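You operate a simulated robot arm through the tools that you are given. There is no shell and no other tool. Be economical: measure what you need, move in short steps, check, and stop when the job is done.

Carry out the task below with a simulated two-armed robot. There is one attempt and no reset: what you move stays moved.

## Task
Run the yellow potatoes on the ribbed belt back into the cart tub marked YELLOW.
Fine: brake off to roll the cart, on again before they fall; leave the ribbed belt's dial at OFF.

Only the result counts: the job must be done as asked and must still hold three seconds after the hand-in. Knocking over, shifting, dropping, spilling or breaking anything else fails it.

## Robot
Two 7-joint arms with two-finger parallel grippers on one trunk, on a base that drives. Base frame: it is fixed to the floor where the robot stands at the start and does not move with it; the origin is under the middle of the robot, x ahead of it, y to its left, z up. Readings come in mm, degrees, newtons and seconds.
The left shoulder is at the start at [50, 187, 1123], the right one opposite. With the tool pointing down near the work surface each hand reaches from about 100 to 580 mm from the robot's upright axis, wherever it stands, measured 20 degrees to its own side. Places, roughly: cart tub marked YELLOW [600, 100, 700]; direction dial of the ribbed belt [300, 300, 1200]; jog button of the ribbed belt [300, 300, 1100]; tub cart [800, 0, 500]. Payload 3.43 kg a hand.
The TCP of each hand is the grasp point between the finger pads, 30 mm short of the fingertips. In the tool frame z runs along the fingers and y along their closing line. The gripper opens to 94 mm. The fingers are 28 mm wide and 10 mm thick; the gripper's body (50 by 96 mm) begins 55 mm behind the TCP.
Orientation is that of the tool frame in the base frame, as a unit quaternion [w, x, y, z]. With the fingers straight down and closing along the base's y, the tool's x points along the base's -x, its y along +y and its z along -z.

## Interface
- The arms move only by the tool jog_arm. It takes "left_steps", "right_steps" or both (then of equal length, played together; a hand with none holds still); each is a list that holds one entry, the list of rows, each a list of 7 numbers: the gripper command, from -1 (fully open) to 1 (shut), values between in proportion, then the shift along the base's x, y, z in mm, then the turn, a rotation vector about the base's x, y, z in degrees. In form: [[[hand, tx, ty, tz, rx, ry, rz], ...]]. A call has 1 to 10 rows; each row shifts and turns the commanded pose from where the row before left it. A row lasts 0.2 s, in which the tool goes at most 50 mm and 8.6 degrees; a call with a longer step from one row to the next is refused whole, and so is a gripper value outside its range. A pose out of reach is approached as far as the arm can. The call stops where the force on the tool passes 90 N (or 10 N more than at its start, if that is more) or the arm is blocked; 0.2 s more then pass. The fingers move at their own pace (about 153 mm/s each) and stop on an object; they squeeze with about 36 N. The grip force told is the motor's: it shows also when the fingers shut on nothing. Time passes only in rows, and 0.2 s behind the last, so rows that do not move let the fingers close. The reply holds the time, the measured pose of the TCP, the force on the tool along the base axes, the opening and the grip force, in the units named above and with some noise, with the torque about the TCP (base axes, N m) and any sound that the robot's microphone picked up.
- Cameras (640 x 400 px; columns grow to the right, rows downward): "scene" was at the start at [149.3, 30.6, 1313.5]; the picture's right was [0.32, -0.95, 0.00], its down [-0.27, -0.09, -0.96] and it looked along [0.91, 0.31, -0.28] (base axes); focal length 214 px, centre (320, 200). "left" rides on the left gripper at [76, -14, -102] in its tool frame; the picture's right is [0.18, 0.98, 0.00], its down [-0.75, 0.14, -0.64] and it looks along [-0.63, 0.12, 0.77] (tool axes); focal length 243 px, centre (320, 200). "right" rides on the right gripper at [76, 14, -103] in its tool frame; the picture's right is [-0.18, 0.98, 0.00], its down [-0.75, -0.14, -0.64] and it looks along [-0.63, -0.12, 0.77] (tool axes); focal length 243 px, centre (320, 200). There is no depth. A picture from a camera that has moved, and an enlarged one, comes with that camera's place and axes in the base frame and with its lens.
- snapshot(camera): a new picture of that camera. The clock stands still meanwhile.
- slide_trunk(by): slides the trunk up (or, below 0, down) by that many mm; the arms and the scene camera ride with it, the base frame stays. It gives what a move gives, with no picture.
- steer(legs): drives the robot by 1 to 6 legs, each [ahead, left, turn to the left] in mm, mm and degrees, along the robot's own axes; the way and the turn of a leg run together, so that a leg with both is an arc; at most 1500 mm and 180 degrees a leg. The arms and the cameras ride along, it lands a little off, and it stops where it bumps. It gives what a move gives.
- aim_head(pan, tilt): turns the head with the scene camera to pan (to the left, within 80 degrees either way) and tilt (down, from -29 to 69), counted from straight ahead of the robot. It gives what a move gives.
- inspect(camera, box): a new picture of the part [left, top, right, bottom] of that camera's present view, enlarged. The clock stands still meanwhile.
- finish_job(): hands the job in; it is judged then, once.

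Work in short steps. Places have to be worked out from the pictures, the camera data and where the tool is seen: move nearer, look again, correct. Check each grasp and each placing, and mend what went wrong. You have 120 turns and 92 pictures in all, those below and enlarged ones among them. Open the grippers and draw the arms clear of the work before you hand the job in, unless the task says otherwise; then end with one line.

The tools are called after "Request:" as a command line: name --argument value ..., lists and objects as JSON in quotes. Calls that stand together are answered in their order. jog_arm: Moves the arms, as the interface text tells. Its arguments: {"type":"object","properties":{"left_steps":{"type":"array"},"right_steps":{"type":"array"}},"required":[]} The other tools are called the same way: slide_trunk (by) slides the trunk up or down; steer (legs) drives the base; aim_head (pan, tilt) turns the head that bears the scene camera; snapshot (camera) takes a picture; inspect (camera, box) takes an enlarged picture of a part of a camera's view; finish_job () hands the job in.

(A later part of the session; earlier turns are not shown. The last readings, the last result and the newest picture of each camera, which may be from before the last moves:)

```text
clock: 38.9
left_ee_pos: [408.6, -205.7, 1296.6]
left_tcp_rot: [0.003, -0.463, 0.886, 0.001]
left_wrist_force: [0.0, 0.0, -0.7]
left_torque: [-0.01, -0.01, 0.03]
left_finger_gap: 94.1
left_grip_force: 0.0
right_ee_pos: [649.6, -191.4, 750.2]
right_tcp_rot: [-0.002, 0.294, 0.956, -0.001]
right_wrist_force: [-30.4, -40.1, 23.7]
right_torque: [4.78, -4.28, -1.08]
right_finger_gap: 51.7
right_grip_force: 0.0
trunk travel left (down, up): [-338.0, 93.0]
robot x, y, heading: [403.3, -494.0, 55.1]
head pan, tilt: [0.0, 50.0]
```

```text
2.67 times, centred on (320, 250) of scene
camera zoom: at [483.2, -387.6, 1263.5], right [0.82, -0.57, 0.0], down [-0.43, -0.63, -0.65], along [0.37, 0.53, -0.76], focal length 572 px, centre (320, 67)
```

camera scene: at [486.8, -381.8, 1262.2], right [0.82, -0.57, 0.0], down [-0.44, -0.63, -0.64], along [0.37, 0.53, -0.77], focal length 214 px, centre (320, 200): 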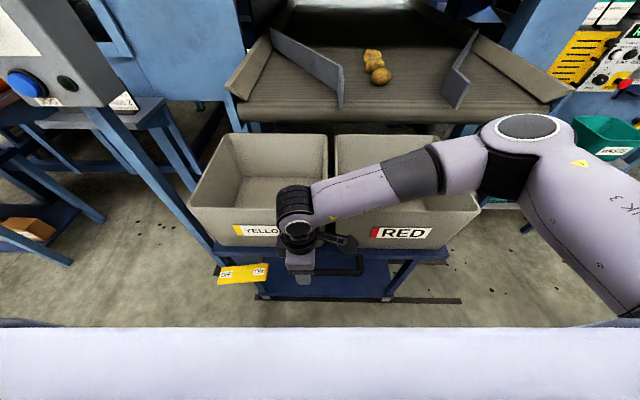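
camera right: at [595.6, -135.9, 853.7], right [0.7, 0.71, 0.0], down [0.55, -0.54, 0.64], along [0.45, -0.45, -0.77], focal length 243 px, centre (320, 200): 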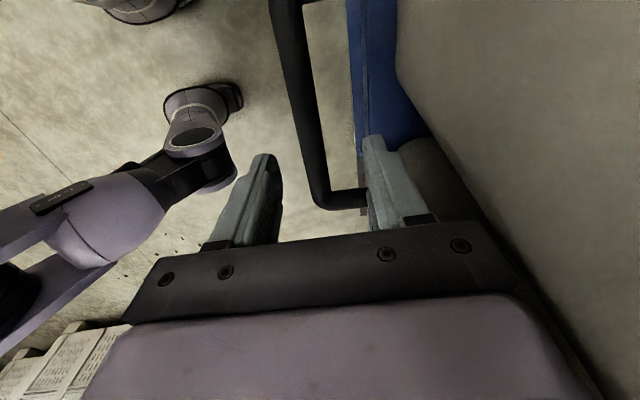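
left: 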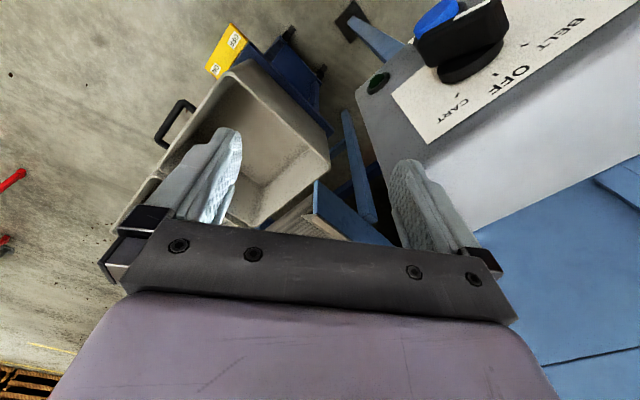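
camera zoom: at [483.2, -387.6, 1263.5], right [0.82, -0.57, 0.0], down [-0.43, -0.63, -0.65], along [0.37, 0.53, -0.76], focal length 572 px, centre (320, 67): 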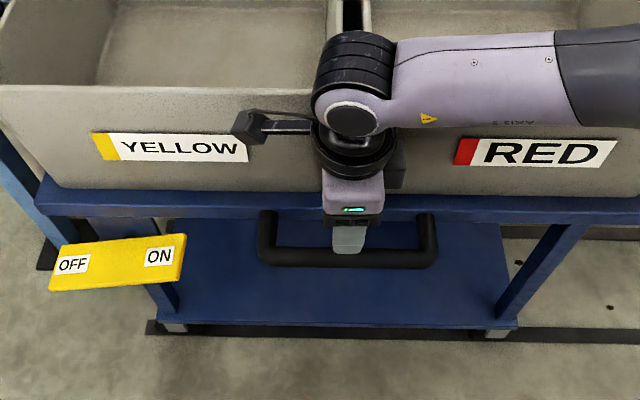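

Something of the wrist touched the tub (≈50 N). I back off 14 mm outward and tilt the wrist away from the tub (fingertips toward the cart).

Request:
jog_arm --right_steps '[[[-0.1, -14, -20, 0, 0, 0, 0], [-0.1, -5, -7, 0, 4.9, -3.4, 0], [-0.1, 0, 0, 0, 4.9, -3.4, 0], [-0.1, 0, 0, 0, 3.3, -2.3, 0]]]'

Request:
snapshot --camera "scene"

Request:
snapshot --camera "right"

```text
clock: 39.9
left_ee_pos: [412.9, -200.3, 1293.7]
left_tcp_rot: [0.001, -0.463, 0.886, 0.001]
left_wrist_force: [0.1, 0.4, 0.1]
left_torque: [0.01, 0.01, 0.02]
left_finger_gap: 93.8
left_grip_force: 0.1
right_ee_pos: [637.8, -213.1, 747.7]
right_tcp_rot: [0.042, 0.296, 0.945, 0.133]
right_wrist_force: [0.7, 0.7, 0.3]
right_torque: [0.02, -0.01, 0.02]
right_finger_gap: 51.7
right_grip_force: 0.0
trunk travel left (down, up): [-338.0, 93.0]
robot x, y, heading: [406.1, -494.6, 55.2]
head pan, tilt: [0.0, 50.0]
```

```text
56 pictures are left
camera scene: at [487.1, -381.9, 1262.2], right [0.82, -0.57, 0.0], down [-0.44, -0.63, -0.64], along [0.37, 0.53, -0.77], focal length 214 px, centre (320, 200)
```

scene: 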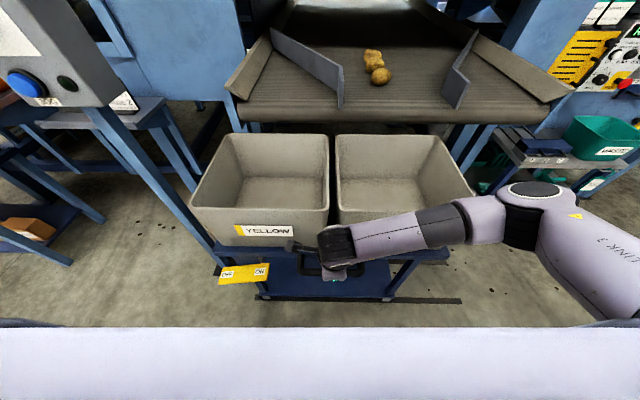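

```text
55 pictures are left
camera right: at [567.5, -180.3, 850.3], right [0.69, 0.67, 0.27], down [0.44, -0.69, 0.58], along [0.57, -0.28, -0.77], focal length 243 px, centre (320, 200)
```

right: 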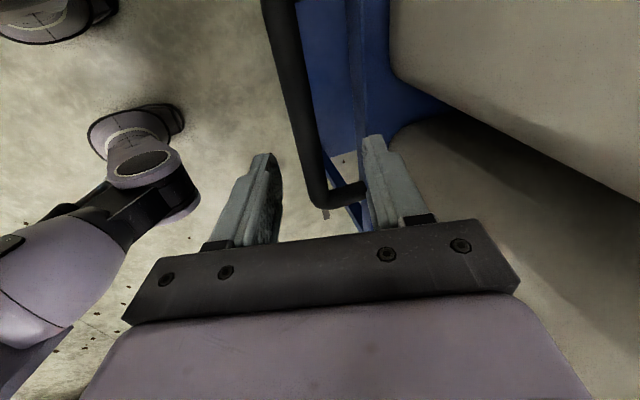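

Clear now. Descending toward the bar in steps.

Request:
jog_arm --right_steps '[[[-0.1, 1, 2, -30, 0, 0, 0], [-0.1, 1, 2, -30, 0, 0, 0], [-0.1, 2, 3, -20, 0, 0, 0]]]'

Request:
snapshot --camera "right"

Request:
inspect --camera "scene" --box '[240, 200, 420, 310]'

```text
clock: 40.6
left_ee_pos: [413.1, -200.8, 1293.8]
left_tcp_rot: [-0.001, -0.463, 0.886, 0.0]
left_wrist_force: [-0.8, 1.0, 0.2]
left_torque: [0.01, 0.01, 0.01]
left_finger_gap: 94.1
left_grip_force: 0.1
right_ee_pos: [641.7, -206.3, 668.9]
right_tcp_rot: [0.041, 0.295, 0.945, 0.133]
right_wrist_force: [-0.2, 1.3, 0.1]
right_torque: [0.03, 0.0, -0.02]
right_finger_gap: 51.6
right_grip_force: 0.0
trunk travel left (down, up): [-338.0, 93.0]
robot x, y, heading: [405.4, -494.1, 55.1]
head pan, tilt: [0.0, 50.0]
```

```text
54 pictures are left
camera right: at [570.6, -173.7, 770.6], right [0.69, 0.67, 0.27], down [0.44, -0.69, 0.58], along [0.57, -0.28, -0.77], focal length 243 px, centre (320, 200)
```

right: 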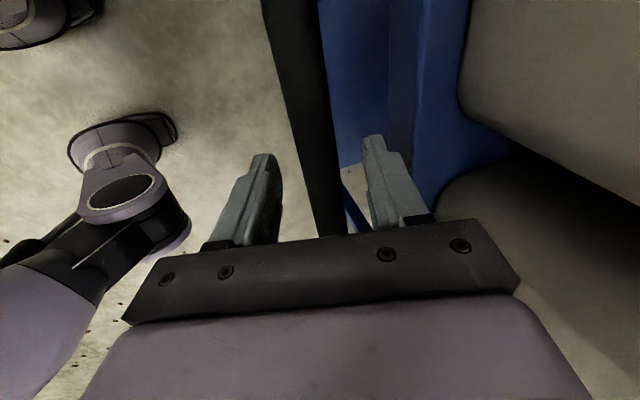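

```text
3.56 times, centred on (330, 255) of scene
camera zoom: at [487.1, -381.9, 1262.2], right [0.82, -0.57, 0.0], down [-0.44, -0.63, -0.64], along [0.37, 0.53, -0.77], focal length 763 px, centre (284, 4)
```

zoom: 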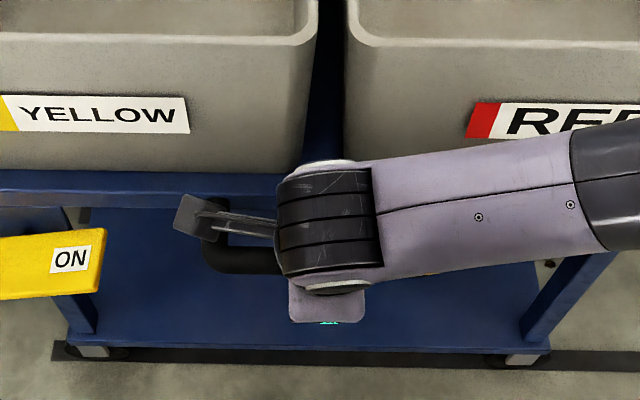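

The bar runs between the fingers. Down 40 mm more along the tool, then close.

Request:
jog_arm --right_steps '[[[-0.1, 1, 2, -20, 0, 0, 0], [-0.1, 1, 2, -18, 0, 0, 0], [1, 0, 0, 0, 0, 0, 0], [1, 0, 0, 0, 0, 0, 0]]]'

Request:
snapshot --camera "right"

```text
clock: 41.6
left_ee_pos: [413.4, -199.3, 1294.0]
left_tcp_rot: [0.0, -0.464, 0.886, 0.0]
left_wrist_force: [0.6, -0.4, 0.0]
left_torque: [0.01, -0.02, 0.0]
left_finger_gap: 93.8
left_grip_force: 0.1
right_ee_pos: [647.7, -195.9, 633.6]
right_tcp_rot: [0.043, 0.298, 0.943, 0.139]
right_wrist_force: [14.6, 25.2, 9.4]
right_torque: [-0.37, 0.4, -0.69]
right_finger_gap: 26.2
right_grip_force: 45.4
trunk travel left (down, up): [-338.0, 93.0]
robot x, y, heading: [406.7, -494.2, 55.0]
head pan, tilt: [0.0, 50.0]
```

```text
52 pictures are left
camera right: at [576.6, -164.9, 735.8], right [0.69, 0.67, 0.28], down [0.44, -0.69, 0.57], along [0.58, -0.27, -0.77], focal length 243 px, centre (320, 200)
```

right: 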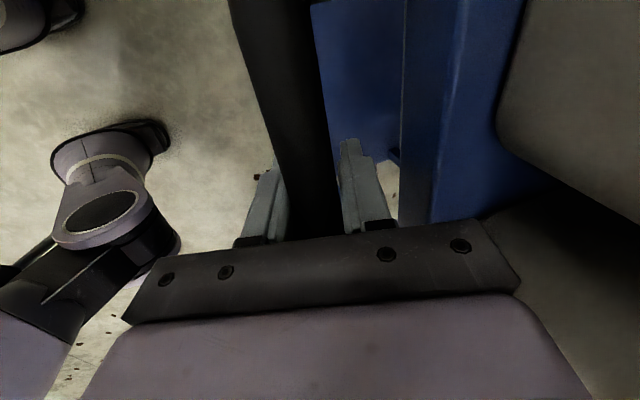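

Handle gripped (26 mm). Relax the side load by 4 mm and begin rolling the cart rightwards along u.

Request:
jog_arm --right_steps '[[[1, 2, 4, 0, 0, 0, 0], [1, 8.2, -5.7, 0, 0, 0, 0], [1, 16.4, -11.4, 0, 0, 0, 0], [1, 24.7, -17.1, 0, 0, 0, 0], [1, 24.7, -17.1, 0, 0, 0, 0], [1, 16.4, -11.4, 0, 0, 0, 0], [1, 0, 0, 0, 0, 0, 0]]]'

Request:
snapshot --camera "scene"

```text
clock: 43.2
left_ee_pos: [410.7, -201.8, 1294.3]
left_tcp_rot: [0.001, -0.464, 0.886, 0.0]
left_wrist_force: [0.4, 0.1, -0.3]
left_torque: [-0.01, 0.0, 0.02]
left_finger_gap: 93.9
left_grip_force: 0.1
right_ee_pos: [735.6, -260.6, 630.8]
right_tcp_rot: [0.042, 0.297, 0.945, 0.134]
right_wrist_force: [-1.8, -4.9, 38.1]
right_torque: [-0.32, -0.29, -1.0]
right_finger_gap: 26.4
right_grip_force: 45.5
trunk travel left (down, up): [-338.0, 93.0]
robot x, y, heading: [408.7, -495.0, 55.3]
head pan, tilt: [0.0, 50.0]
```

```text
51 pictures are left
camera scene: at [484.9, -383.6, 1262.7], right [0.82, -0.57, 0.0], down [-0.44, -0.63, -0.64], along [0.37, 0.53, -0.76], focal length 214 px, centre (320, 200)
```

scene: 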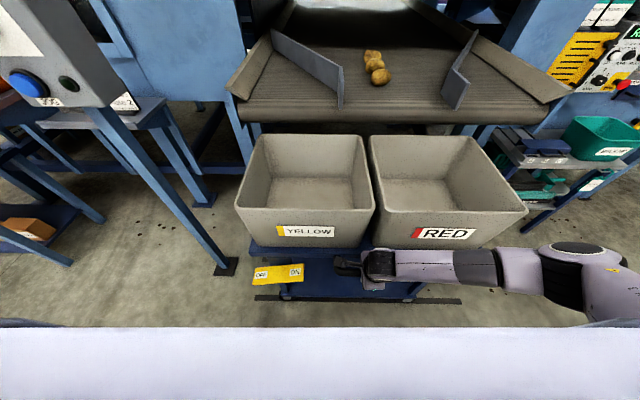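

Cart rolls nicely (≈109 mm so far). Continue another ~200 mm.

Request:
jog_arm --right_steps '[[[1, 12, -9, 2, 0, 0, 0], [1, 24.5, -17.4, 0, 0, 0, 0], [1, 24.5, -17.4, 0, 0, 0, 0], [1, 24.5, -17.4, 0, 0, 0, 0], [1, 24.5, -17.4, 0, 0, 0, 0], [1, 24.5, -17.4, 0, 0, 0, 0], [1, 20, -14, 0, 0, 0, 0], [1, 12, -9, 0, 0, 0, 0], [1, 0, 0, 0, 0, 0, 0]]]'

Request:
snapshot --camera "scene"

```text
clock: 45.2
left_ee_pos: [413.0, -201.3, 1293.6]
left_tcp_rot: [0.0, -0.463, 0.886, 0.0]
left_wrist_force: [0.2, 0.4, 0.0]
left_torque: [-0.01, 0.0, -0.02]
left_finger_gap: 93.8
left_grip_force: 0.1
right_ee_pos: [902.9, -382.0, 631.4]
right_tcp_rot: [0.042, 0.296, 0.945, 0.129]
right_wrist_force: [-3.4, -10.6, 2.6]
right_torque: [0.32, -0.05, -0.72]
right_finger_gap: 26.2
right_grip_force: 45.4
trunk travel left (down, up): [-338.0, 93.0]
robot x, y, heading: [408.0, -494.1, 55.4]
head pan, tilt: [0.0, 50.0]
```

```text
50 pictures are left
camera scene: at [486.7, -382.8, 1262.3], right [0.82, -0.57, 0.0], down [-0.44, -0.63, -0.64], along [0.37, 0.53, -0.77], focal length 214 px, centre (320, 200)
```

scene: 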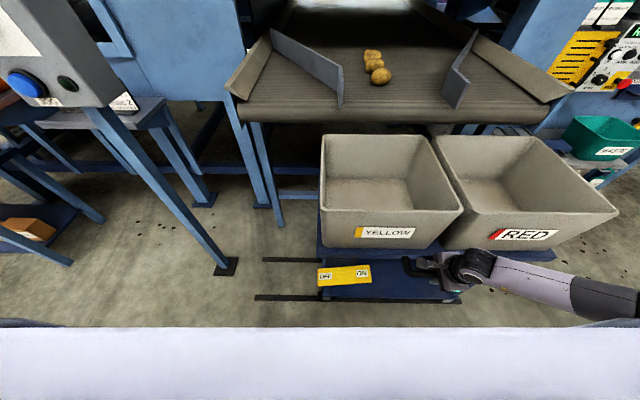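

Yellow centre is now at u≈797; potatoes at ≈815, outlet centre ≈840. Another 33 mm.

Request:
jog_arm --right_steps '[[[1, 10, -7.3, 0, 0, 0, 0], [1, 10, -7.3, 0, 0, 0, 0], [1, 7, -5, 0, 0, 0, 0], [1, 0, 0, 0, 0, 0, 0], [1, 0, 0, 0, 0, 0, 0]]]'

Request:
snapshot --camera "scene"

Request:
snapshot --camera "right"

```text
clock: 46.5
left_ee_pos: [413.9, -202.5, 1293.9]
left_tcp_rot: [0.001, -0.464, 0.886, 0.0]
left_wrist_force: [0.2, -0.3, -0.5]
left_torque: [0.01, -0.01, 0.0]
left_finger_gap: 94.0
left_grip_force: 0.1
right_ee_pos: [930.6, -400.3, 630.8]
right_tcp_rot: [0.042, 0.297, 0.945, 0.13]
right_wrist_force: [-8.6, -16.7, -4.0]
right_torque: [0.63, 0.31, -0.66]
right_finger_gap: 26.4
right_grip_force: 44.9
trunk travel left (down, up): [-338.0, 93.0]
robot x, y, heading: [408.7, -490.8, 55.3]
head pan, tilt: [0.0, 50.0]
```

```text
49 pictures are left
camera scene: at [487.0, -383.1, 1262.3], right [0.82, -0.57, 0.0], down [-0.44, -0.63, -0.64], along [0.37, 0.53, -0.77], focal length 214 px, centre (320, 200)
```

scene: 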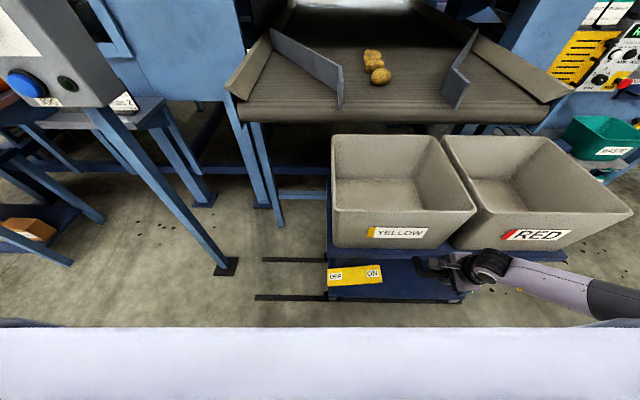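

```text
48 pictures are left
camera right: at [860.0, -367.5, 734.3], right [0.69, 0.67, 0.27], down [0.44, -0.68, 0.58], along [0.57, -0.28, -0.77], focal length 243 px, centre (320, 200)
```

right: 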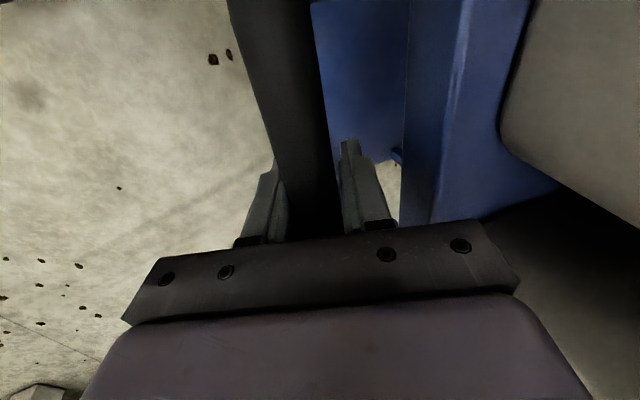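

Tub is aligned (centre u≈829). Release part-way, lift straight out along the tool, clear of the bar.

Request:
jog_arm --right_steps '[[[-0.1, 0, 0, 0, 0, 0, 0], [-0.1, 0, 0, 0, 0, 0, 0], [-0.1, -3, -4, 20, 0, 0, 0], [-0.1, -4.6, -6.6, 30, 0, 0, 0], [-0.1, -4.6, -6.6, 30, 0, 0, 0], [-0.1, -4.6, -6.6, 30, 0, 0, 0], [1, -4, -6, 20, 0, 0, 0]]]'

Request:
snapshot --camera "scene"

```text
clock: 48.0
left_ee_pos: [413.9, -199.8, 1293.8]
left_tcp_rot: [0.0, -0.463, 0.886, 0.001]
left_wrist_force: [0.9, -1.3, -0.8]
left_torque: [0.02, 0.0, 0.0]
left_finger_gap: 93.6
left_grip_force: 0.1
right_ee_pos: [910.6, -428.5, 762.9]
right_tcp_rot: [0.041, 0.295, 0.945, 0.132]
right_wrist_force: [0.0, -0.6, 0.4]
right_torque: [0.02, -0.03, 0.02]
right_finger_gap: 0.0
right_grip_force: 32.9
trunk travel left (down, up): [-338.0, 93.0]
robot x, y, heading: [403.5, -494.7, 55.1]
head pan, tilt: [0.0, 50.0]
```

```text
47 pictures are left
camera scene: at [486.9, -382.0, 1262.2], right [0.82, -0.57, 0.0], down [-0.44, -0.63, -0.64], along [0.37, 0.53, -0.77], focal length 214 px, centre (320, 200)
```

scene: 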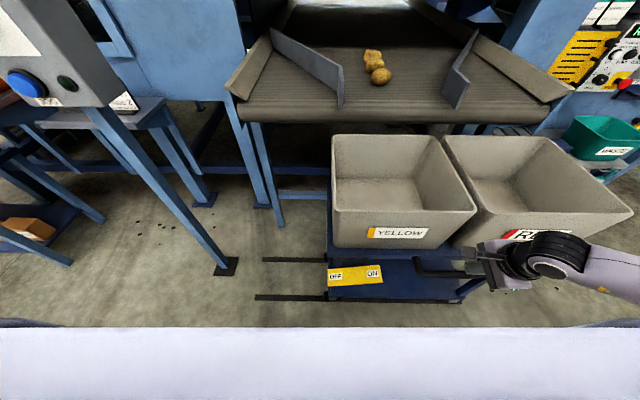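

Cart stays. ON pad sits at about (764,-268, 620). Move left along the cart over it.

Request:
jog_arm --right_steps '[[[1, -35, 24, 0, 0, 0, 0], [1, -35, 24, 0, 0, 0, 0], [1, -35, 24, 0, 0, 0, 0], [1, -35, 24, 0, 0, 0, 0], [1, -34, 25, 0, 0, 0, 0], [1, 12, 16, -25, 0, 0, 0], [1, 11, 16, -25, 0, 0, 0]]]'

Request:
snapshot --camera "right"

Request:
inspect --camera "scene" --box '[300, 200, 480, 310]'

```text
clock: 49.6
left_ee_pos: [412.9, -200.4, 1294.3]
left_tcp_rot: [0.0, -0.463, 0.886, 0.0]
left_wrist_force: [0.2, 0.9, 0.4]
left_torque: [0.03, 0.0, -0.02]
left_finger_gap: 94.1
left_grip_force: 0.1
right_ee_pos: [757.3, -276.2, 710.2]
right_tcp_rot: [0.042, 0.296, 0.945, 0.131]
right_wrist_force: [0.5, -0.9, -0.7]
right_torque: [-0.01, 0.0, -0.02]
right_finger_gap: 0.0
right_grip_force: 33.3
trunk travel left (down, up): [-338.0, 93.0]
robot x, y, heading: [407.3, -494.1, 55.1]
head pan, tilt: [0.0, 50.0]
```

```text
46 pictures are left
camera right: at [687.2, -244.2, 813.6], right [0.69, 0.67, 0.27], down [0.44, -0.69, 0.58], along [0.57, -0.28, -0.77], focal length 243 px, centre (320, 200)
```

right: 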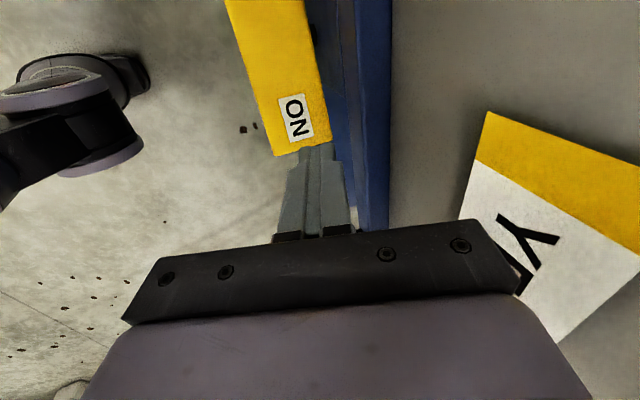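

```text
3.56 times, centred on (390, 255) of scene
camera zoom: at [487.1, -381.8, 1262.2], right [0.82, -0.57, 0.0], down [-0.44, -0.63, -0.64], along [0.37, 0.53, -0.77], focal length 763 px, centre (71, 4)
```

zoom: 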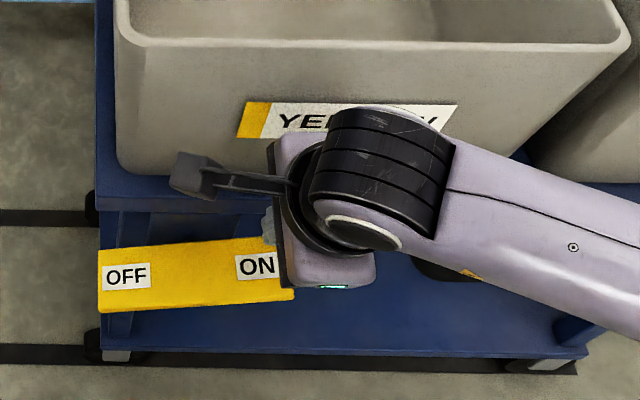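

Shift 10 mm left to land on the ON pad and press down to a firm stop.

Request:
jog_arm --right_steps '[[[1, -8, 6, -20, 0, 0, 0], [1, 0, 0, -20, 0, 0, 0], [1, 0, 0, -18, 0, 0, 0], [1, 0, 0, -12, 0, 0, 0], [1, 0, 0, -10, 0, 0, 0], [1, 0, 0, -8, 0, 0, 0], [1, 0, 0, -8, 0, 0, 0], [1, 0, 0, -8, 0, 0, 0]]]'

Request:
snapshot --camera "right"

```text
clock: 51.6
left_ee_pos: [411.4, -205.5, 1295.3]
left_tcp_rot: [0.001, -0.463, 0.886, 0.001]
left_wrist_force: [0.0, -0.8, 0.5]
left_torque: [-0.01, -0.02, 0.01]
left_finger_gap: 93.8
left_grip_force: 0.0
right_ee_pos: [749.6, -269.4, 616.2]
right_tcp_rot: [0.041, 0.296, 0.944, 0.138]
right_wrist_force: [-4.5, -32.9, 58.2]
right_torque: [-0.6, 0.79, 0.38]
right_finger_gap: 0.0
right_grip_force: 33.5
trunk travel left (down, up): [-338.0, 93.0]
robot x, y, heading: [406.7, -495.3, 55.0]
head pan, tilt: [0.0, 50.0]
stopped in row 8 (right hand): the force on the tool passed its limit at 95 N (the readings are from after the stop); the commanded pose is now the measured one
```

```text
44 pictures are left
camera right: at [679.2, -238.1, 720.3], right [0.69, 0.67, 0.28], down [0.44, -0.69, 0.57], along [0.57, -0.27, -0.77], focal length 243 px, centre (320, 200)
```

right: 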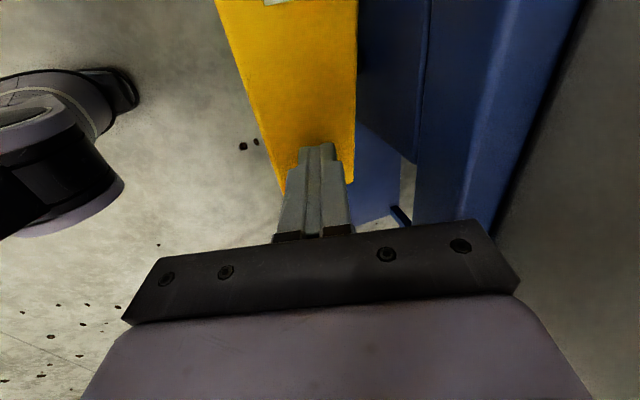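

Firm stop with the ON end down. I raise the hand along the tool, well up and away, and verify the brake and cart position.

Request:
jog_arm --right_steps '[[[1, -3, -4, 20, 0, 0, 0], [1, -6, -9, 40, 0, 0, 0], [1, -6, -9, 40, 0, 0, 0], [1, -6, -9, 40, 0, 0, 0], [1, -10, -15, 40, 0, 0, 0], [1, -10, -15, 40, 0, 0, 0], [1, 0, -25, 40, 0, 0, 0], [1, 0, -25, 40, 0, 0, 0]]]'

Request:
inspect --camera "scene" --box '[300, 200, 480, 310]'

Request:
snapshot --camera "scene"

```text
clock: 53.4
left_ee_pos: [413.4, -201.2, 1294.2]
left_tcp_rot: [0.0, -0.463, 0.886, -0.001]
left_wrist_force: [-0.2, 0.8, -0.7]
left_torque: [-0.02, 0.01, 0.02]
left_finger_gap: 94.1
left_grip_force: 0.0
right_ee_pos: [718.2, -341.1, 907.7]
right_tcp_rot: [0.041, 0.296, 0.945, 0.135]
right_wrist_force: [-0.4, 0.1, -0.2]
right_torque: [-0.02, 0.0, 0.0]
right_finger_gap: 0.0
right_grip_force: 32.8
right hand out of reach, approached as far as the arm can: row 7, 8
trunk travel left (down, up): [-338.0, 93.0]
robot x, y, heading: [408.4, -493.3, 54.8]
head pan, tilt: [0.0, 50.0]
```

```text
3.56 times, centred on (390, 255) of scene
camera zoom: at [486.9, -382.5, 1262.1], right [0.82, -0.57, 0.0], down [-0.44, -0.63, -0.64], along [0.37, 0.53, -0.77], focal length 763 px, centre (71, 4)
```

zoom: 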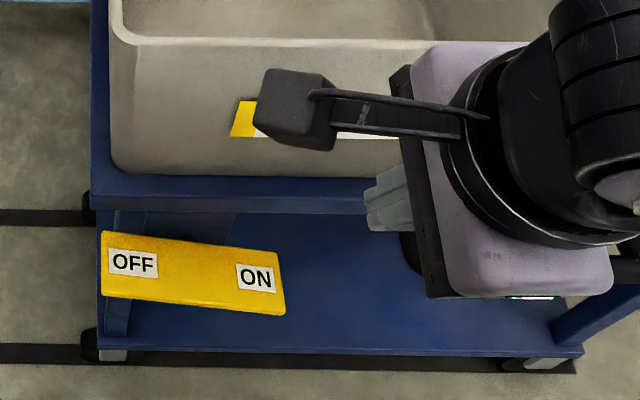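

```text
42 pictures are left
camera scene: at [486.9, -382.5, 1262.1], right [0.82, -0.57, 0.0], down [-0.44, -0.63, -0.64], along [0.37, 0.53, -0.77], focal length 214 px, centre (320, 200)
```

scene: 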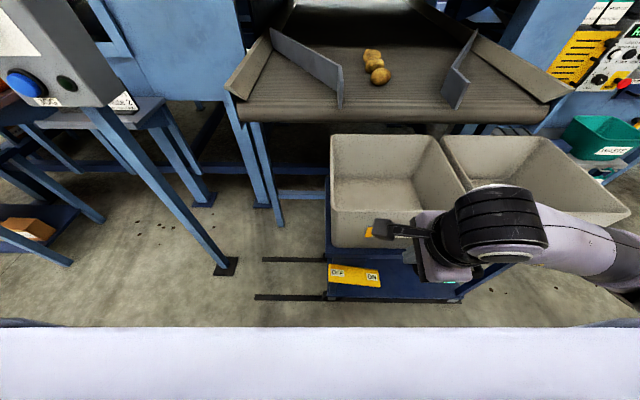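

Brake shows ON end down, tub under the outlet. Now drive left to work the dial with the left hand.

Request:
steer --legs '[[0, 390, 0]]'

Request:
aim_head --pan 10 --tilt 20

Request:
snapshot --camera "scene"

```text
clock: 57.3
left_ee_pos: [98.8, 18.0, 1293.8]
left_tcp_rot: [0.0, -0.463, 0.887, 0.0]
left_wrist_force: [-0.2, -0.6, -0.2]
left_torque: [-0.01, -0.02, -0.03]
left_finger_gap: 94.1
left_grip_force: 0.0
right_ee_pos: [406.2, -121.8, 907.4]
right_tcp_rot: [0.041, 0.296, 0.945, 0.136]
right_wrist_force: [-0.3, -0.1, 0.2]
right_torque: [0.0, 0.01, 0.01]
right_finger_gap: 0.0
right_grip_force: 32.9
trunk travel left (down, up): [-338.0, 93.0]
robot x, y, heading: [91.3, -274.0, 55.2]
head pan, tilt: [0.0, 50.0]
```

```text
clock: 58.3
left_ee_pos: [98.4, 17.5, 1293.2]
left_tcp_rot: [-0.001, -0.463, 0.886, 0.0]
left_wrist_force: [0.4, -0.6, 0.1]
left_torque: [0.01, -0.01, 0.02]
left_finger_gap: 93.8
left_grip_force: 0.1
right_ee_pos: [404.8, -121.5, 905.7]
right_tcp_rot: [0.041, 0.296, 0.945, 0.135]
right_wrist_force: [0.2, -0.4, -0.1]
right_torque: [-0.01, 0.01, 0.01]
right_finger_gap: 0.0
right_grip_force: 33.1
trunk travel left (down, up): [-338.0, 93.0]
robot x, y, heading: [93.3, -277.7, 55.2]
head pan, tilt: [10.0, 20.0]
```

```text
41 pictures are left
camera scene: at [167.6, -142.3, 1307.7], right [0.91, -0.42, 0.0], down [-0.14, -0.31, -0.94], along [0.4, 0.85, -0.34], focal length 214 px, centre (320, 200)
```

scene: 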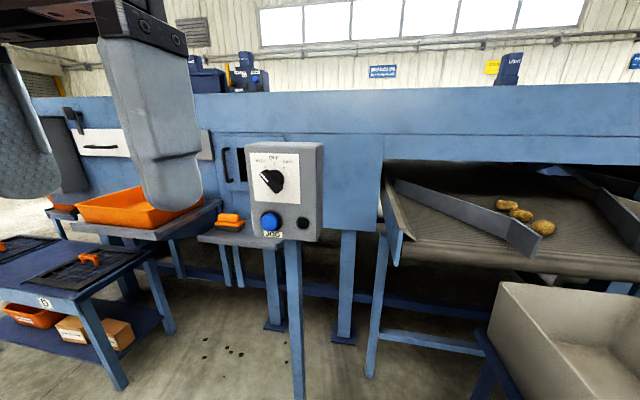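

Refined dial location ≈ (275,358,1181), on a face toward the robot. I go 80 mm closer and pitch the left tool forward (horizontal) while moving it in front of the dial.

Request:
steer --legs '[[80, 0, 0]]'

Request:
jog_arm --left_steps '[[[-1, 8, 18, -10, 6.7, -4.7, 0], [-1, 8, 18, -10, 6.7, -4.7, 0], [-1, 8, 18, -10, 6.7, -4.7, 0], [-1, 8, 18, -10, 6.7, -4.7, 0], [-1, 8, 18, -10, 6.7, -4.7, 0], [-1, 8, 18, -10, 6.7, -4.7, 0], [-1, 8, 18, -10, 6.7, -4.7, 0], [-1, 8, 18, -10, 6.7, -4.7, 0], [-1, 8, 18, -10, 6.7, -4.7, 0], [-1, 8, 18, -10, 6.7, -4.7, 0]]]'

Request:
snapshot --camera "scene"

Request:
snapshot --camera "left"

```text
clock: 59.3
left_ee_pos: [144.4, 84.1, 1293.9]
left_tcp_rot: [0.0, -0.462, 0.887, 0.0]
left_wrist_force: [0.5, 0.0, -0.8]
left_torque: [-0.03, 0.0, 0.02]
left_finger_gap: 94.1
left_grip_force: 0.0
right_ee_pos: [450.1, -57.3, 907.0]
right_tcp_rot: [0.04, 0.297, 0.945, 0.134]
right_wrist_force: [0.2, 0.0, 0.3]
right_torque: [-0.02, 0.02, -0.03]
right_finger_gap: 0.0
right_grip_force: 33.0
trunk travel left (down, up): [-338.0, 93.0]
robot x, y, heading: [136.3, -210.1, 54.9]
head pan, tilt: [10.0, 20.0]
```

```text
clock: 61.5
left_ee_pos: [222.0, 264.9, 1195.6]
left_tcp_rot: [0.582, -0.349, 0.67, 0.3]
left_wrist_force: [-0.5, -0.4, 0.7]
left_torque: [-0.02, 0.0, -0.01]
left_finger_gap: 94.0
left_grip_force: 0.1
right_ee_pos: [451.1, -56.5, 906.9]
right_tcp_rot: [0.041, 0.297, 0.944, 0.135]
right_wrist_force: [-0.2, 0.3, 0.7]
right_torque: [0.0, 0.0, 0.0]
right_finger_gap: 0.0
right_grip_force: 33.5
trunk travel left (down, up): [-338.0, 93.0]
robot x, y, heading: [139.9, -214.9, 55.1]
head pan, tilt: [10.0, 20.0]
```

```text
40 pictures are left
camera scene: at [213.0, -77.0, 1307.7], right [0.91, -0.42, 0.0], down [-0.14, -0.31, -0.94], along [0.4, 0.85, -0.34], focal length 214 px, centre (320, 200)
```

scene: 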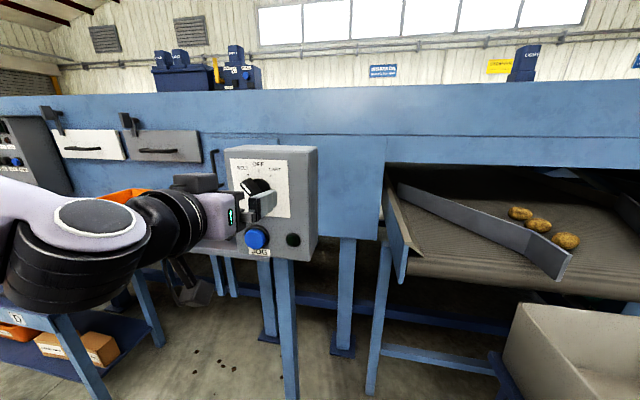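

```text
39 pictures are left
camera left: at [171.6, 163.0, 1133.8], right [-0.82, 0.54, -0.19], down [-0.42, -0.35, 0.84], along [0.39, 0.76, 0.51], focal length 243 px, centre (320, 200)
```

left: 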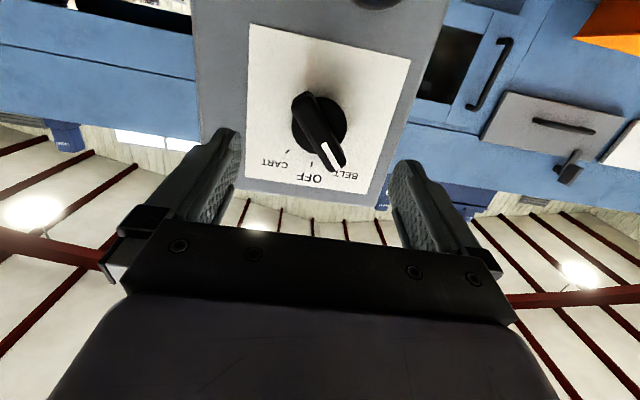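

Dial centre by the hand camera ≈ (288,354,1187), knob about 43° left of OFF (at BELT). I finish the pitch and roll the gripper −44° about the approach axis to match the knob.

Request:
jog_arm --left_steps '[[[-1, 1, -1, -8, 6.6, -4.6, 0], [-1, 0, 0, 0, -4.5, -6.5, 0], [-1, 0, 0, 0, -4.5, -6.5, 0], [-1, 0, 0, 0, -4.5, -6.5, 0], [-1, 0, 0, 0, -4.5, -6.5, 0], [-1, 0, 0, 0, -4.5, -6.5, 0], [-1, 0, 0, 0, -2.6, -3.7, 0]]]'

Request:
snapshot --camera "left"

Request:
inspect --camera "scene" --box '[160, 130, 340, 270]'

```text
clock: 63.1
left_ee_pos: [228.9, 265.9, 1187.9]
left_tcp_rot: [0.704, -0.539, 0.457, 0.067]
left_wrist_force: [-0.2, -0.3, -0.3]
left_torque: [0.02, -0.03, 0.02]
left_finger_gap: 94.0
left_grip_force: 0.1
left hand out of reach, approached as far as the arm can: row 1
right_ee_pos: [450.5, -56.6, 906.6]
right_tcp_rot: [0.041, 0.297, 0.944, 0.135]
right_wrist_force: [-0.6, 0.2, -1.0]
right_torque: [-0.01, 0.02, 0.01]
right_finger_gap: 0.0
right_grip_force: 33.4
trunk travel left (down, up): [-338.0, 93.0]
robot x, y, heading: [138.4, -208.1, 55.1]
head pan, tilt: [10.0, 20.0]
```

```text
38 pictures are left
camera left: at [223.9, 145.4, 1142.5], right [-0.47, 0.33, -0.82], down [-0.88, -0.17, 0.44], along [0.01, 0.93, 0.37], focal length 243 px, centre (320, 200)
```

left: 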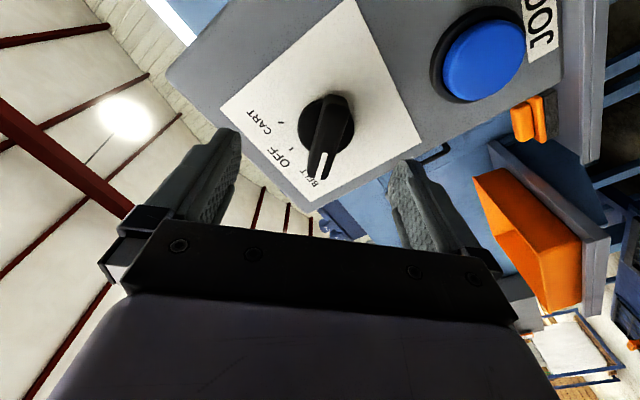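

```text
2.86 times, centred on (250, 200) of scene
camera zoom: at [212.8, -77.5, 1307.8], right [0.91, -0.42, 0.0], down [-0.14, -0.31, -0.94], along [0.4, 0.85, -0.34], focal length 613 px, centre (520, 200)
```

zoom: 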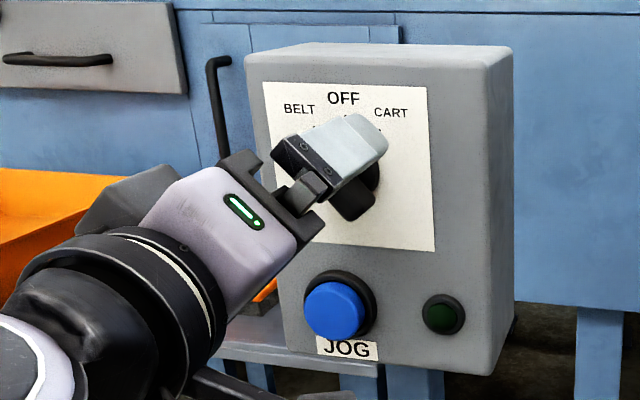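

Alignment is right (tool axis square to the face, closing line across the knob). Advance 45 mm with small correction and check.

Request:
jog_arm --left_steps '[[[-1, 5.5, 13.5, -1, 0, 0, 0], [-1, 8.6, 12.3, -1, 0, 0, 0], [-1, 8.6, 12.3, 0, 0, 0, 0]]]'

Request:
snapshot --camera "left"

Request:
inspect --camera "scene" --box '[160, 130, 340, 270]'

```text
clock: 63.9
left_ee_pos: [253.1, 303.8, 1186.9]
left_tcp_rot: [0.705, -0.538, 0.458, 0.067]
left_wrist_force: [0.2, 0.0, 0.7]
left_torque: [0.02, 0.01, 0.02]
left_finger_gap: 93.9
left_grip_force: 0.0
right_ee_pos: [450.6, -56.4, 907.1]
right_tcp_rot: [0.041, 0.297, 0.944, 0.136]
right_wrist_force: [-0.4, 0.6, 0.2]
right_torque: [0.01, -0.02, 0.01]
right_finger_gap: 0.0
right_grip_force: 33.3
trunk travel left (down, up): [-338.0, 93.0]
robot x, y, heading: [137.4, -208.8, 55.0]
head pan, tilt: [10.0, 20.0]
```

```text
36 pictures are left
camera left: at [246.8, 183.9, 1140.6], right [-0.47, 0.33, -0.82], down [-0.88, -0.17, 0.44], along [0.01, 0.93, 0.37], focal length 243 px, centre (320, 200)
```

left: 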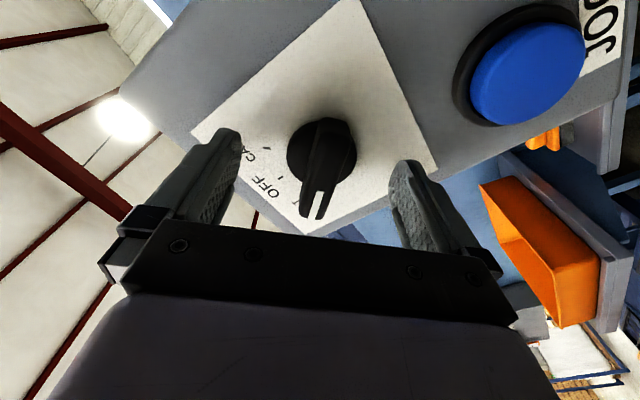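

```text
2.86 times, centred on (250, 200) of scene
camera zoom: at [212.9, -77.4, 1307.8], right [0.91, -0.42, 0.0], down [-0.14, -0.31, -0.94], along [0.4, 0.85, -0.34], focal length 613 px, centre (520, 200)
```

zoom: 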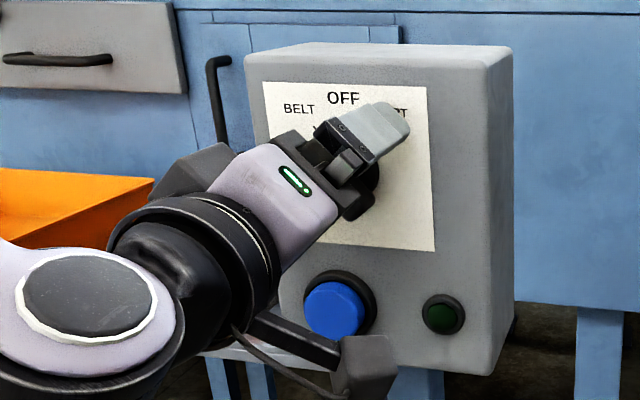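

Knob axis is about 7 mm off along the bar (u −6, z +4). Correct, advance 25 mm and close gently.

Request:
jog_arm --left_steps '[[[-1, -5, 3.4, 4, 0, 0, 0], [-1, 8.6, 12.3, 0, 0, 0, 0], [-1, 5.7, 8.2, 0, 0, 0, 0], [1, 0, 0, 0, 0, 0, 0], [1, 0, 0, 0, 0, 0, 0]]]'

Request:
snapshot --camera "left"

Request:
inspect --camera "scene" --box '[160, 130, 340, 270]'

```text
clock: 65.3
left_ee_pos: [252.2, 316.2, 1191.0]
left_tcp_rot: [0.706, -0.535, 0.459, 0.065]
left_wrist_force: [-43.5, -35.5, 8.4]
left_torque: [0.18, -0.48, -1.11]
left_finger_gap: 43.9
left_grip_force: 36.3
right_ee_pos: [444.0, -60.7, 910.4]
right_tcp_rot: [0.043, 0.295, 0.944, 0.14]
right_wrist_force: [0.3, -0.2, 0.1]
right_torque: [0.01, -0.01, -0.01]
right_finger_gap: 0.2
right_grip_force: 32.7
trunk travel left (down, up): [-338.0, 93.0]
robot x, y, heading: [130.6, -212.6, 55.3]
head pan, tilt: [10.0, 20.0]
stopped in row 5 (left hand): the force on the tool passed its limit at 91 N (the readings are from after the stop); the commanded pose is now the measured one
```

```text
34 pictures are left
camera left: at [245.2, 195.3, 1146.1], right [-0.47, 0.34, -0.82], down [-0.88, -0.16, 0.44], along [0.02, 0.93, 0.38], focal length 243 px, centre (320, 200)
```

left: 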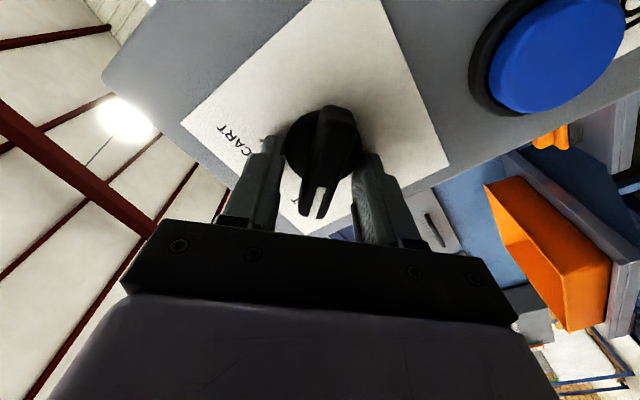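

```text
2.86 times, centred on (250, 200) of scene
camera zoom: at [204.2, -84.7, 1309.3], right [0.91, -0.42, 0.0], down [-0.14, -0.3, -0.94], along [0.39, 0.86, -0.33], focal length 613 px, centre (520, 200)
```

zoom: 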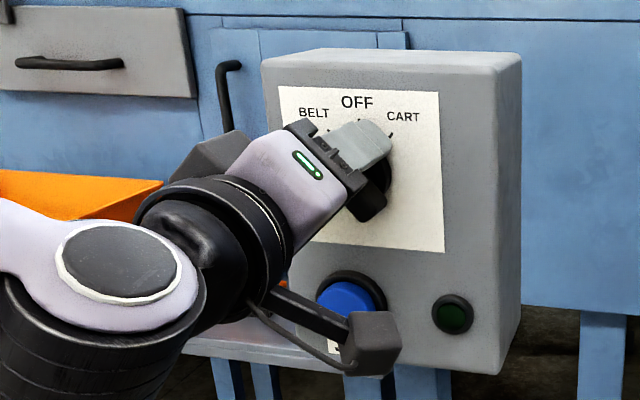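

Fingers closed on the round base (44 mm) and the tips pushed the face. I open, back off 10 mm, and close on the raised bar only.

Request:
jog_arm --left_steps '[[[-0.4, 0, 0, 0, 0, 0, 0], [-0.4, -5.7, -8.2, 0, 0, 0, 0], [-0.4, 0, 0, 0, 0, 0, 0], [1, 0, 0, 0, 0, 0, 0], [1, 0, 0, 0, 0, 0, 0]]]'

Request:
snapshot --camera "left"

```text
clock: 66.5
left_ee_pos: [254.2, 313.8, 1189.4]
left_tcp_rot: [0.704, -0.535, 0.462, 0.065]
left_wrist_force: [-11.0, -4.5, 7.7]
left_torque: [0.72, -0.65, -0.14]
left_finger_gap: 43.6
left_grip_force: 44.9
right_ee_pos: [447.9, -57.1, 908.2]
right_tcp_rot: [0.041, 0.296, 0.944, 0.137]
right_wrist_force: [-0.7, -0.4, -0.5]
right_torque: [0.02, -0.02, 0.03]
right_finger_gap: 0.0
right_grip_force: 32.9
trunk travel left (down, up): [-338.0, 93.0]
robot x, y, heading: [138.1, -211.9, 55.2]
head pan, tilt: [10.0, 20.0]
```

```text
32 pictures are left
camera left: at [247.1, 193.3, 1143.3], right [-0.47, 0.34, -0.81], down [-0.88, -0.16, 0.45], along [0.02, 0.93, 0.37], focal length 243 px, centre (320, 200)
```

left: 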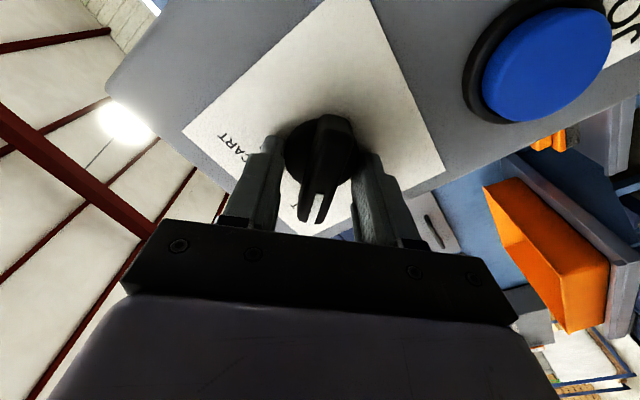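

Still on the base disc (the robot had sprung forward). Back off another 12 mm and close on the bar.

Request:
jog_arm --left_steps '[[[-0.4, 0, 0, 0, 0, 0, 0], [-0.4, -6.9, -9.8, 0, 0, 0, 0], [-0.4, 0, 0, 0, 0, 0, 0], [1, 0, 0, 0, 0, 0, 0], [1, 0, 0, 0, 0, 0, 0]]]'

Request:
snapshot --camera "left"

```text
clock: 67.7
left_ee_pos: [249.7, 305.9, 1186.5]
left_tcp_rot: [0.702, -0.537, 0.464, 0.066]
left_wrist_force: [6.8, 1.1, 4.8]
left_torque: [0.04, -0.07, -0.57]
left_finger_gap: 43.4
left_grip_force: 45.0
right_ee_pos: [451.1, -57.6, 906.0]
right_tcp_rot: [0.04, 0.296, 0.945, 0.136]
right_wrist_force: [0.3, 0.2, 1.4]
right_torque: [0.0, 0.0, 0.01]
right_finger_gap: 0.1
right_grip_force: 33.0
trunk travel left (down, up): [-338.0, 93.0]
robot x, y, heading: [139.7, -213.5, 55.2]
head pan, tilt: [10.0, 20.0]
```

```text
31 pictures are left
camera left: at [242.2, 184.2, 1142.4], right [-0.48, 0.33, -0.81], down [-0.88, -0.16, 0.45], along [0.02, 0.93, 0.37], focal length 243 px, centre (320, 200)
```

left: 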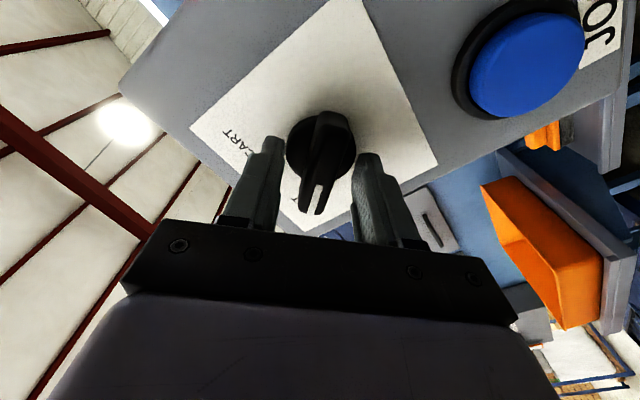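

The knob's hull measures 43 mm and it's held firmly (45 N) anyway. I try turning: +24° about the approach axis first.

Request:
jog_arm --left_steps '[[[1, 0, 0, 0, 4.6, 6.6, 0], [1, 0, 0, 0, 4.6, 6.6, 0], [1, 0, 0, 0, 4.6, 6.6, 0], [1, 0, 0, 0, 0, 0, 0]]]'

Request:
snapshot --camera "left"

```text
clock: 68.7
left_ee_pos: [251.1, 304.5, 1187.9]
left_tcp_rot: [0.672, -0.428, 0.566, 0.213]
left_wrist_force: [14.5, -1.7, 9.8]
left_torque: [0.62, -0.45, -0.22]
left_finger_gap: 43.7
left_grip_force: 45.0
right_ee_pos: [451.1, -57.6, 907.1]
right_tcp_rot: [0.038, 0.297, 0.945, 0.136]
right_wrist_force: [0.0, 0.6, 0.2]
right_torque: [0.01, 0.02, 0.03]
right_finger_gap: 0.1
right_grip_force: 32.8
trunk travel left (down, up): [-338.0, 93.0]
robot x, y, heading: [136.1, -213.6, 55.3]
head pan, tilt: [10.0, 20.0]
```

```text
30 pictures are left
camera left: at [223.8, 197.3, 1121.2], right [-0.71, 0.5, -0.5], down [-0.68, -0.3, 0.67], along [0.18, 0.81, 0.55], focal length 243 px, centre (320, 200)
```

left: 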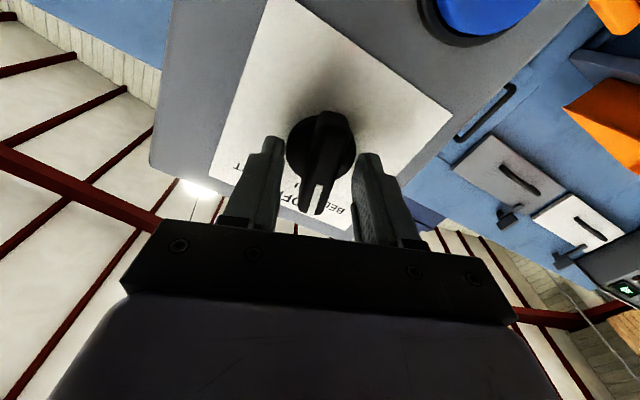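

The knob turns with the hand. Continue through OFF toward CART (+64°).

Request:
jog_arm --left_steps '[[[1, 0, 0, 0, 4.6, 6.6, 0], [1, 0, 0, 0, 4.6, 6.6, 0], [1, 0, 0, 0, 4.6, 6.6, 0], [1, 0, 0, 0, 4.6, 6.6, 0], [1, 0, 0, 0, 4.6, 6.6, 0], [1, 0, 0, 0, 4.6, 6.6, 0], [1, 0, 0, 0, 4.6, 6.6, 0], [1, 0, 0, 0, 4.6, 6.6, 0], [1, 0, 0, 0, 0, 0, 0]]]'

Request:
snapshot --camera "left"

Request:
inspect --camera "scene" --box '[160, 130, 340, 270]'

```text
clock: 70.7
left_ee_pos: [250.4, 303.0, 1185.7]
left_tcp_rot: [0.451, -0.064, 0.709, 0.539]
left_wrist_force: [18.8, -7.3, -1.6]
left_torque: [0.39, -0.79, -1.01]
left_finger_gap: 43.3
left_grip_force: 44.5
right_ee_pos: [452.5, -57.7, 905.5]
right_tcp_rot: [0.039, 0.297, 0.944, 0.136]
right_wrist_force: [0.5, 0.0, 0.7]
right_torque: [0.02, 0.0, -0.02]
right_finger_gap: 0.2
right_grip_force: 32.7
trunk travel left (down, up): [-338.0, 93.0]
robot x, y, heading: [139.0, -210.3, 55.2]
head pan, tilt: [10.0, 20.0]
```

```text
29 pictures are left
camera left: at [157.4, 243.1, 1121.8], right [-0.67, 0.48, 0.56], down [-0.01, -0.77, 0.64], along [0.74, 0.43, 0.52], focal length 243 px, centre (320, 200)
```

left: 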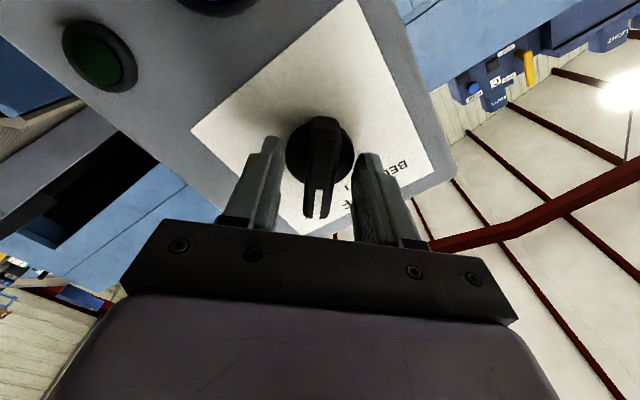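

```text
2.86 times, centred on (250, 200) of scene
camera zoom: at [215.0, -78.8, 1307.6], right [0.91, -0.42, 0.0], down [-0.15, -0.31, -0.94], along [0.39, 0.85, -0.34], focal length 613 px, centre (520, 200)
```

zoom: 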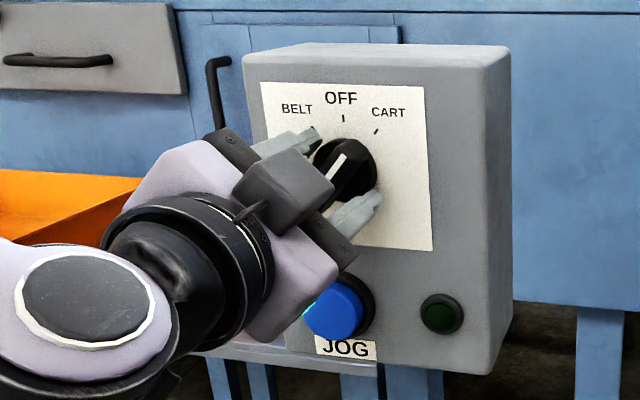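

The pointer lines up with CART. Release and draw back to verify.

Request:
jog_arm --left_steps '[[[-1, 0, 0, 0, 0, 0, 0], [-1, 0, 0, 0, 0, 0, 0], [-1, -11.4, -16.4, 0, 0, 0, 0], [-1, -22.8, -32.8, 0, 0, 0, 0], [-1, -22.8, -32.8, 0, 0, 0, 0], [-1, -11.4, -16.4, 0, -4.6, -6.6, 0]]]'

Request:
inspect --camera "scene" --box '[160, 130, 340, 270]'

Request:
snapshot --camera "left"

```text
clock: 72.1
left_ee_pos: [228.4, 254.6, 1204.6]
left_tcp_rot: [0.488, -0.116, 0.702, 0.505]
left_wrist_force: [-0.5, 0.6, -0.2]
left_torque: [-0.01, 0.01, -0.03]
left_finger_gap: 94.0
left_grip_force: 0.1
left hand out of reach, approached as far as the arm can: row 4, 5, 6
right_ee_pos: [448.5, -57.3, 907.7]
right_tcp_rot: [0.041, 0.296, 0.945, 0.136]
right_wrist_force: [-0.6, -0.4, -1.1]
right_torque: [-0.02, 0.01, 0.01]
right_finger_gap: 0.1
right_grip_force: 33.0
trunk travel left (down, up): [-338.0, 93.0]
robot x, y, heading: [136.6, -209.7, 55.2]
head pan, tilt: [10.0, 20.0]
```

```text
2.86 times, centred on (250, 200) of scene
camera zoom: at [212.2, -77.7, 1307.8], right [0.91, -0.42, 0.0], down [-0.14, -0.31, -0.94], along [0.39, 0.85, -0.34], focal length 613 px, centre (520, 200)
```

zoom: 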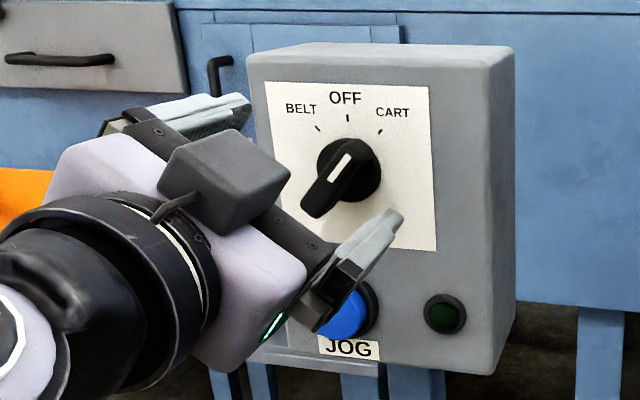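

```text
26 pictures are left
camera left: at [142.7, 188.2, 1135.2], right [-0.74, 0.51, 0.44], down [-0.08, -0.71, 0.7], along [0.67, 0.48, 0.57], focal length 243 px, centre (320, 200)
```

left: 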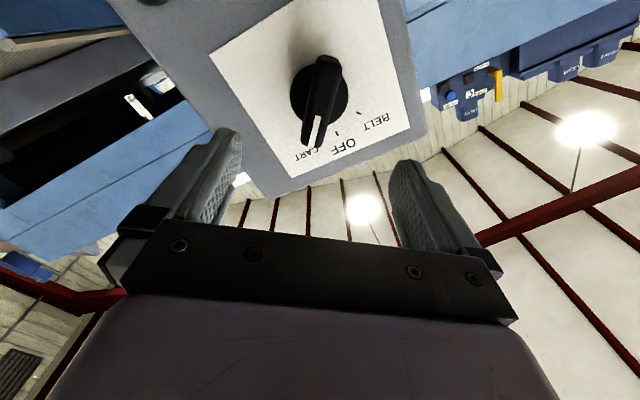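

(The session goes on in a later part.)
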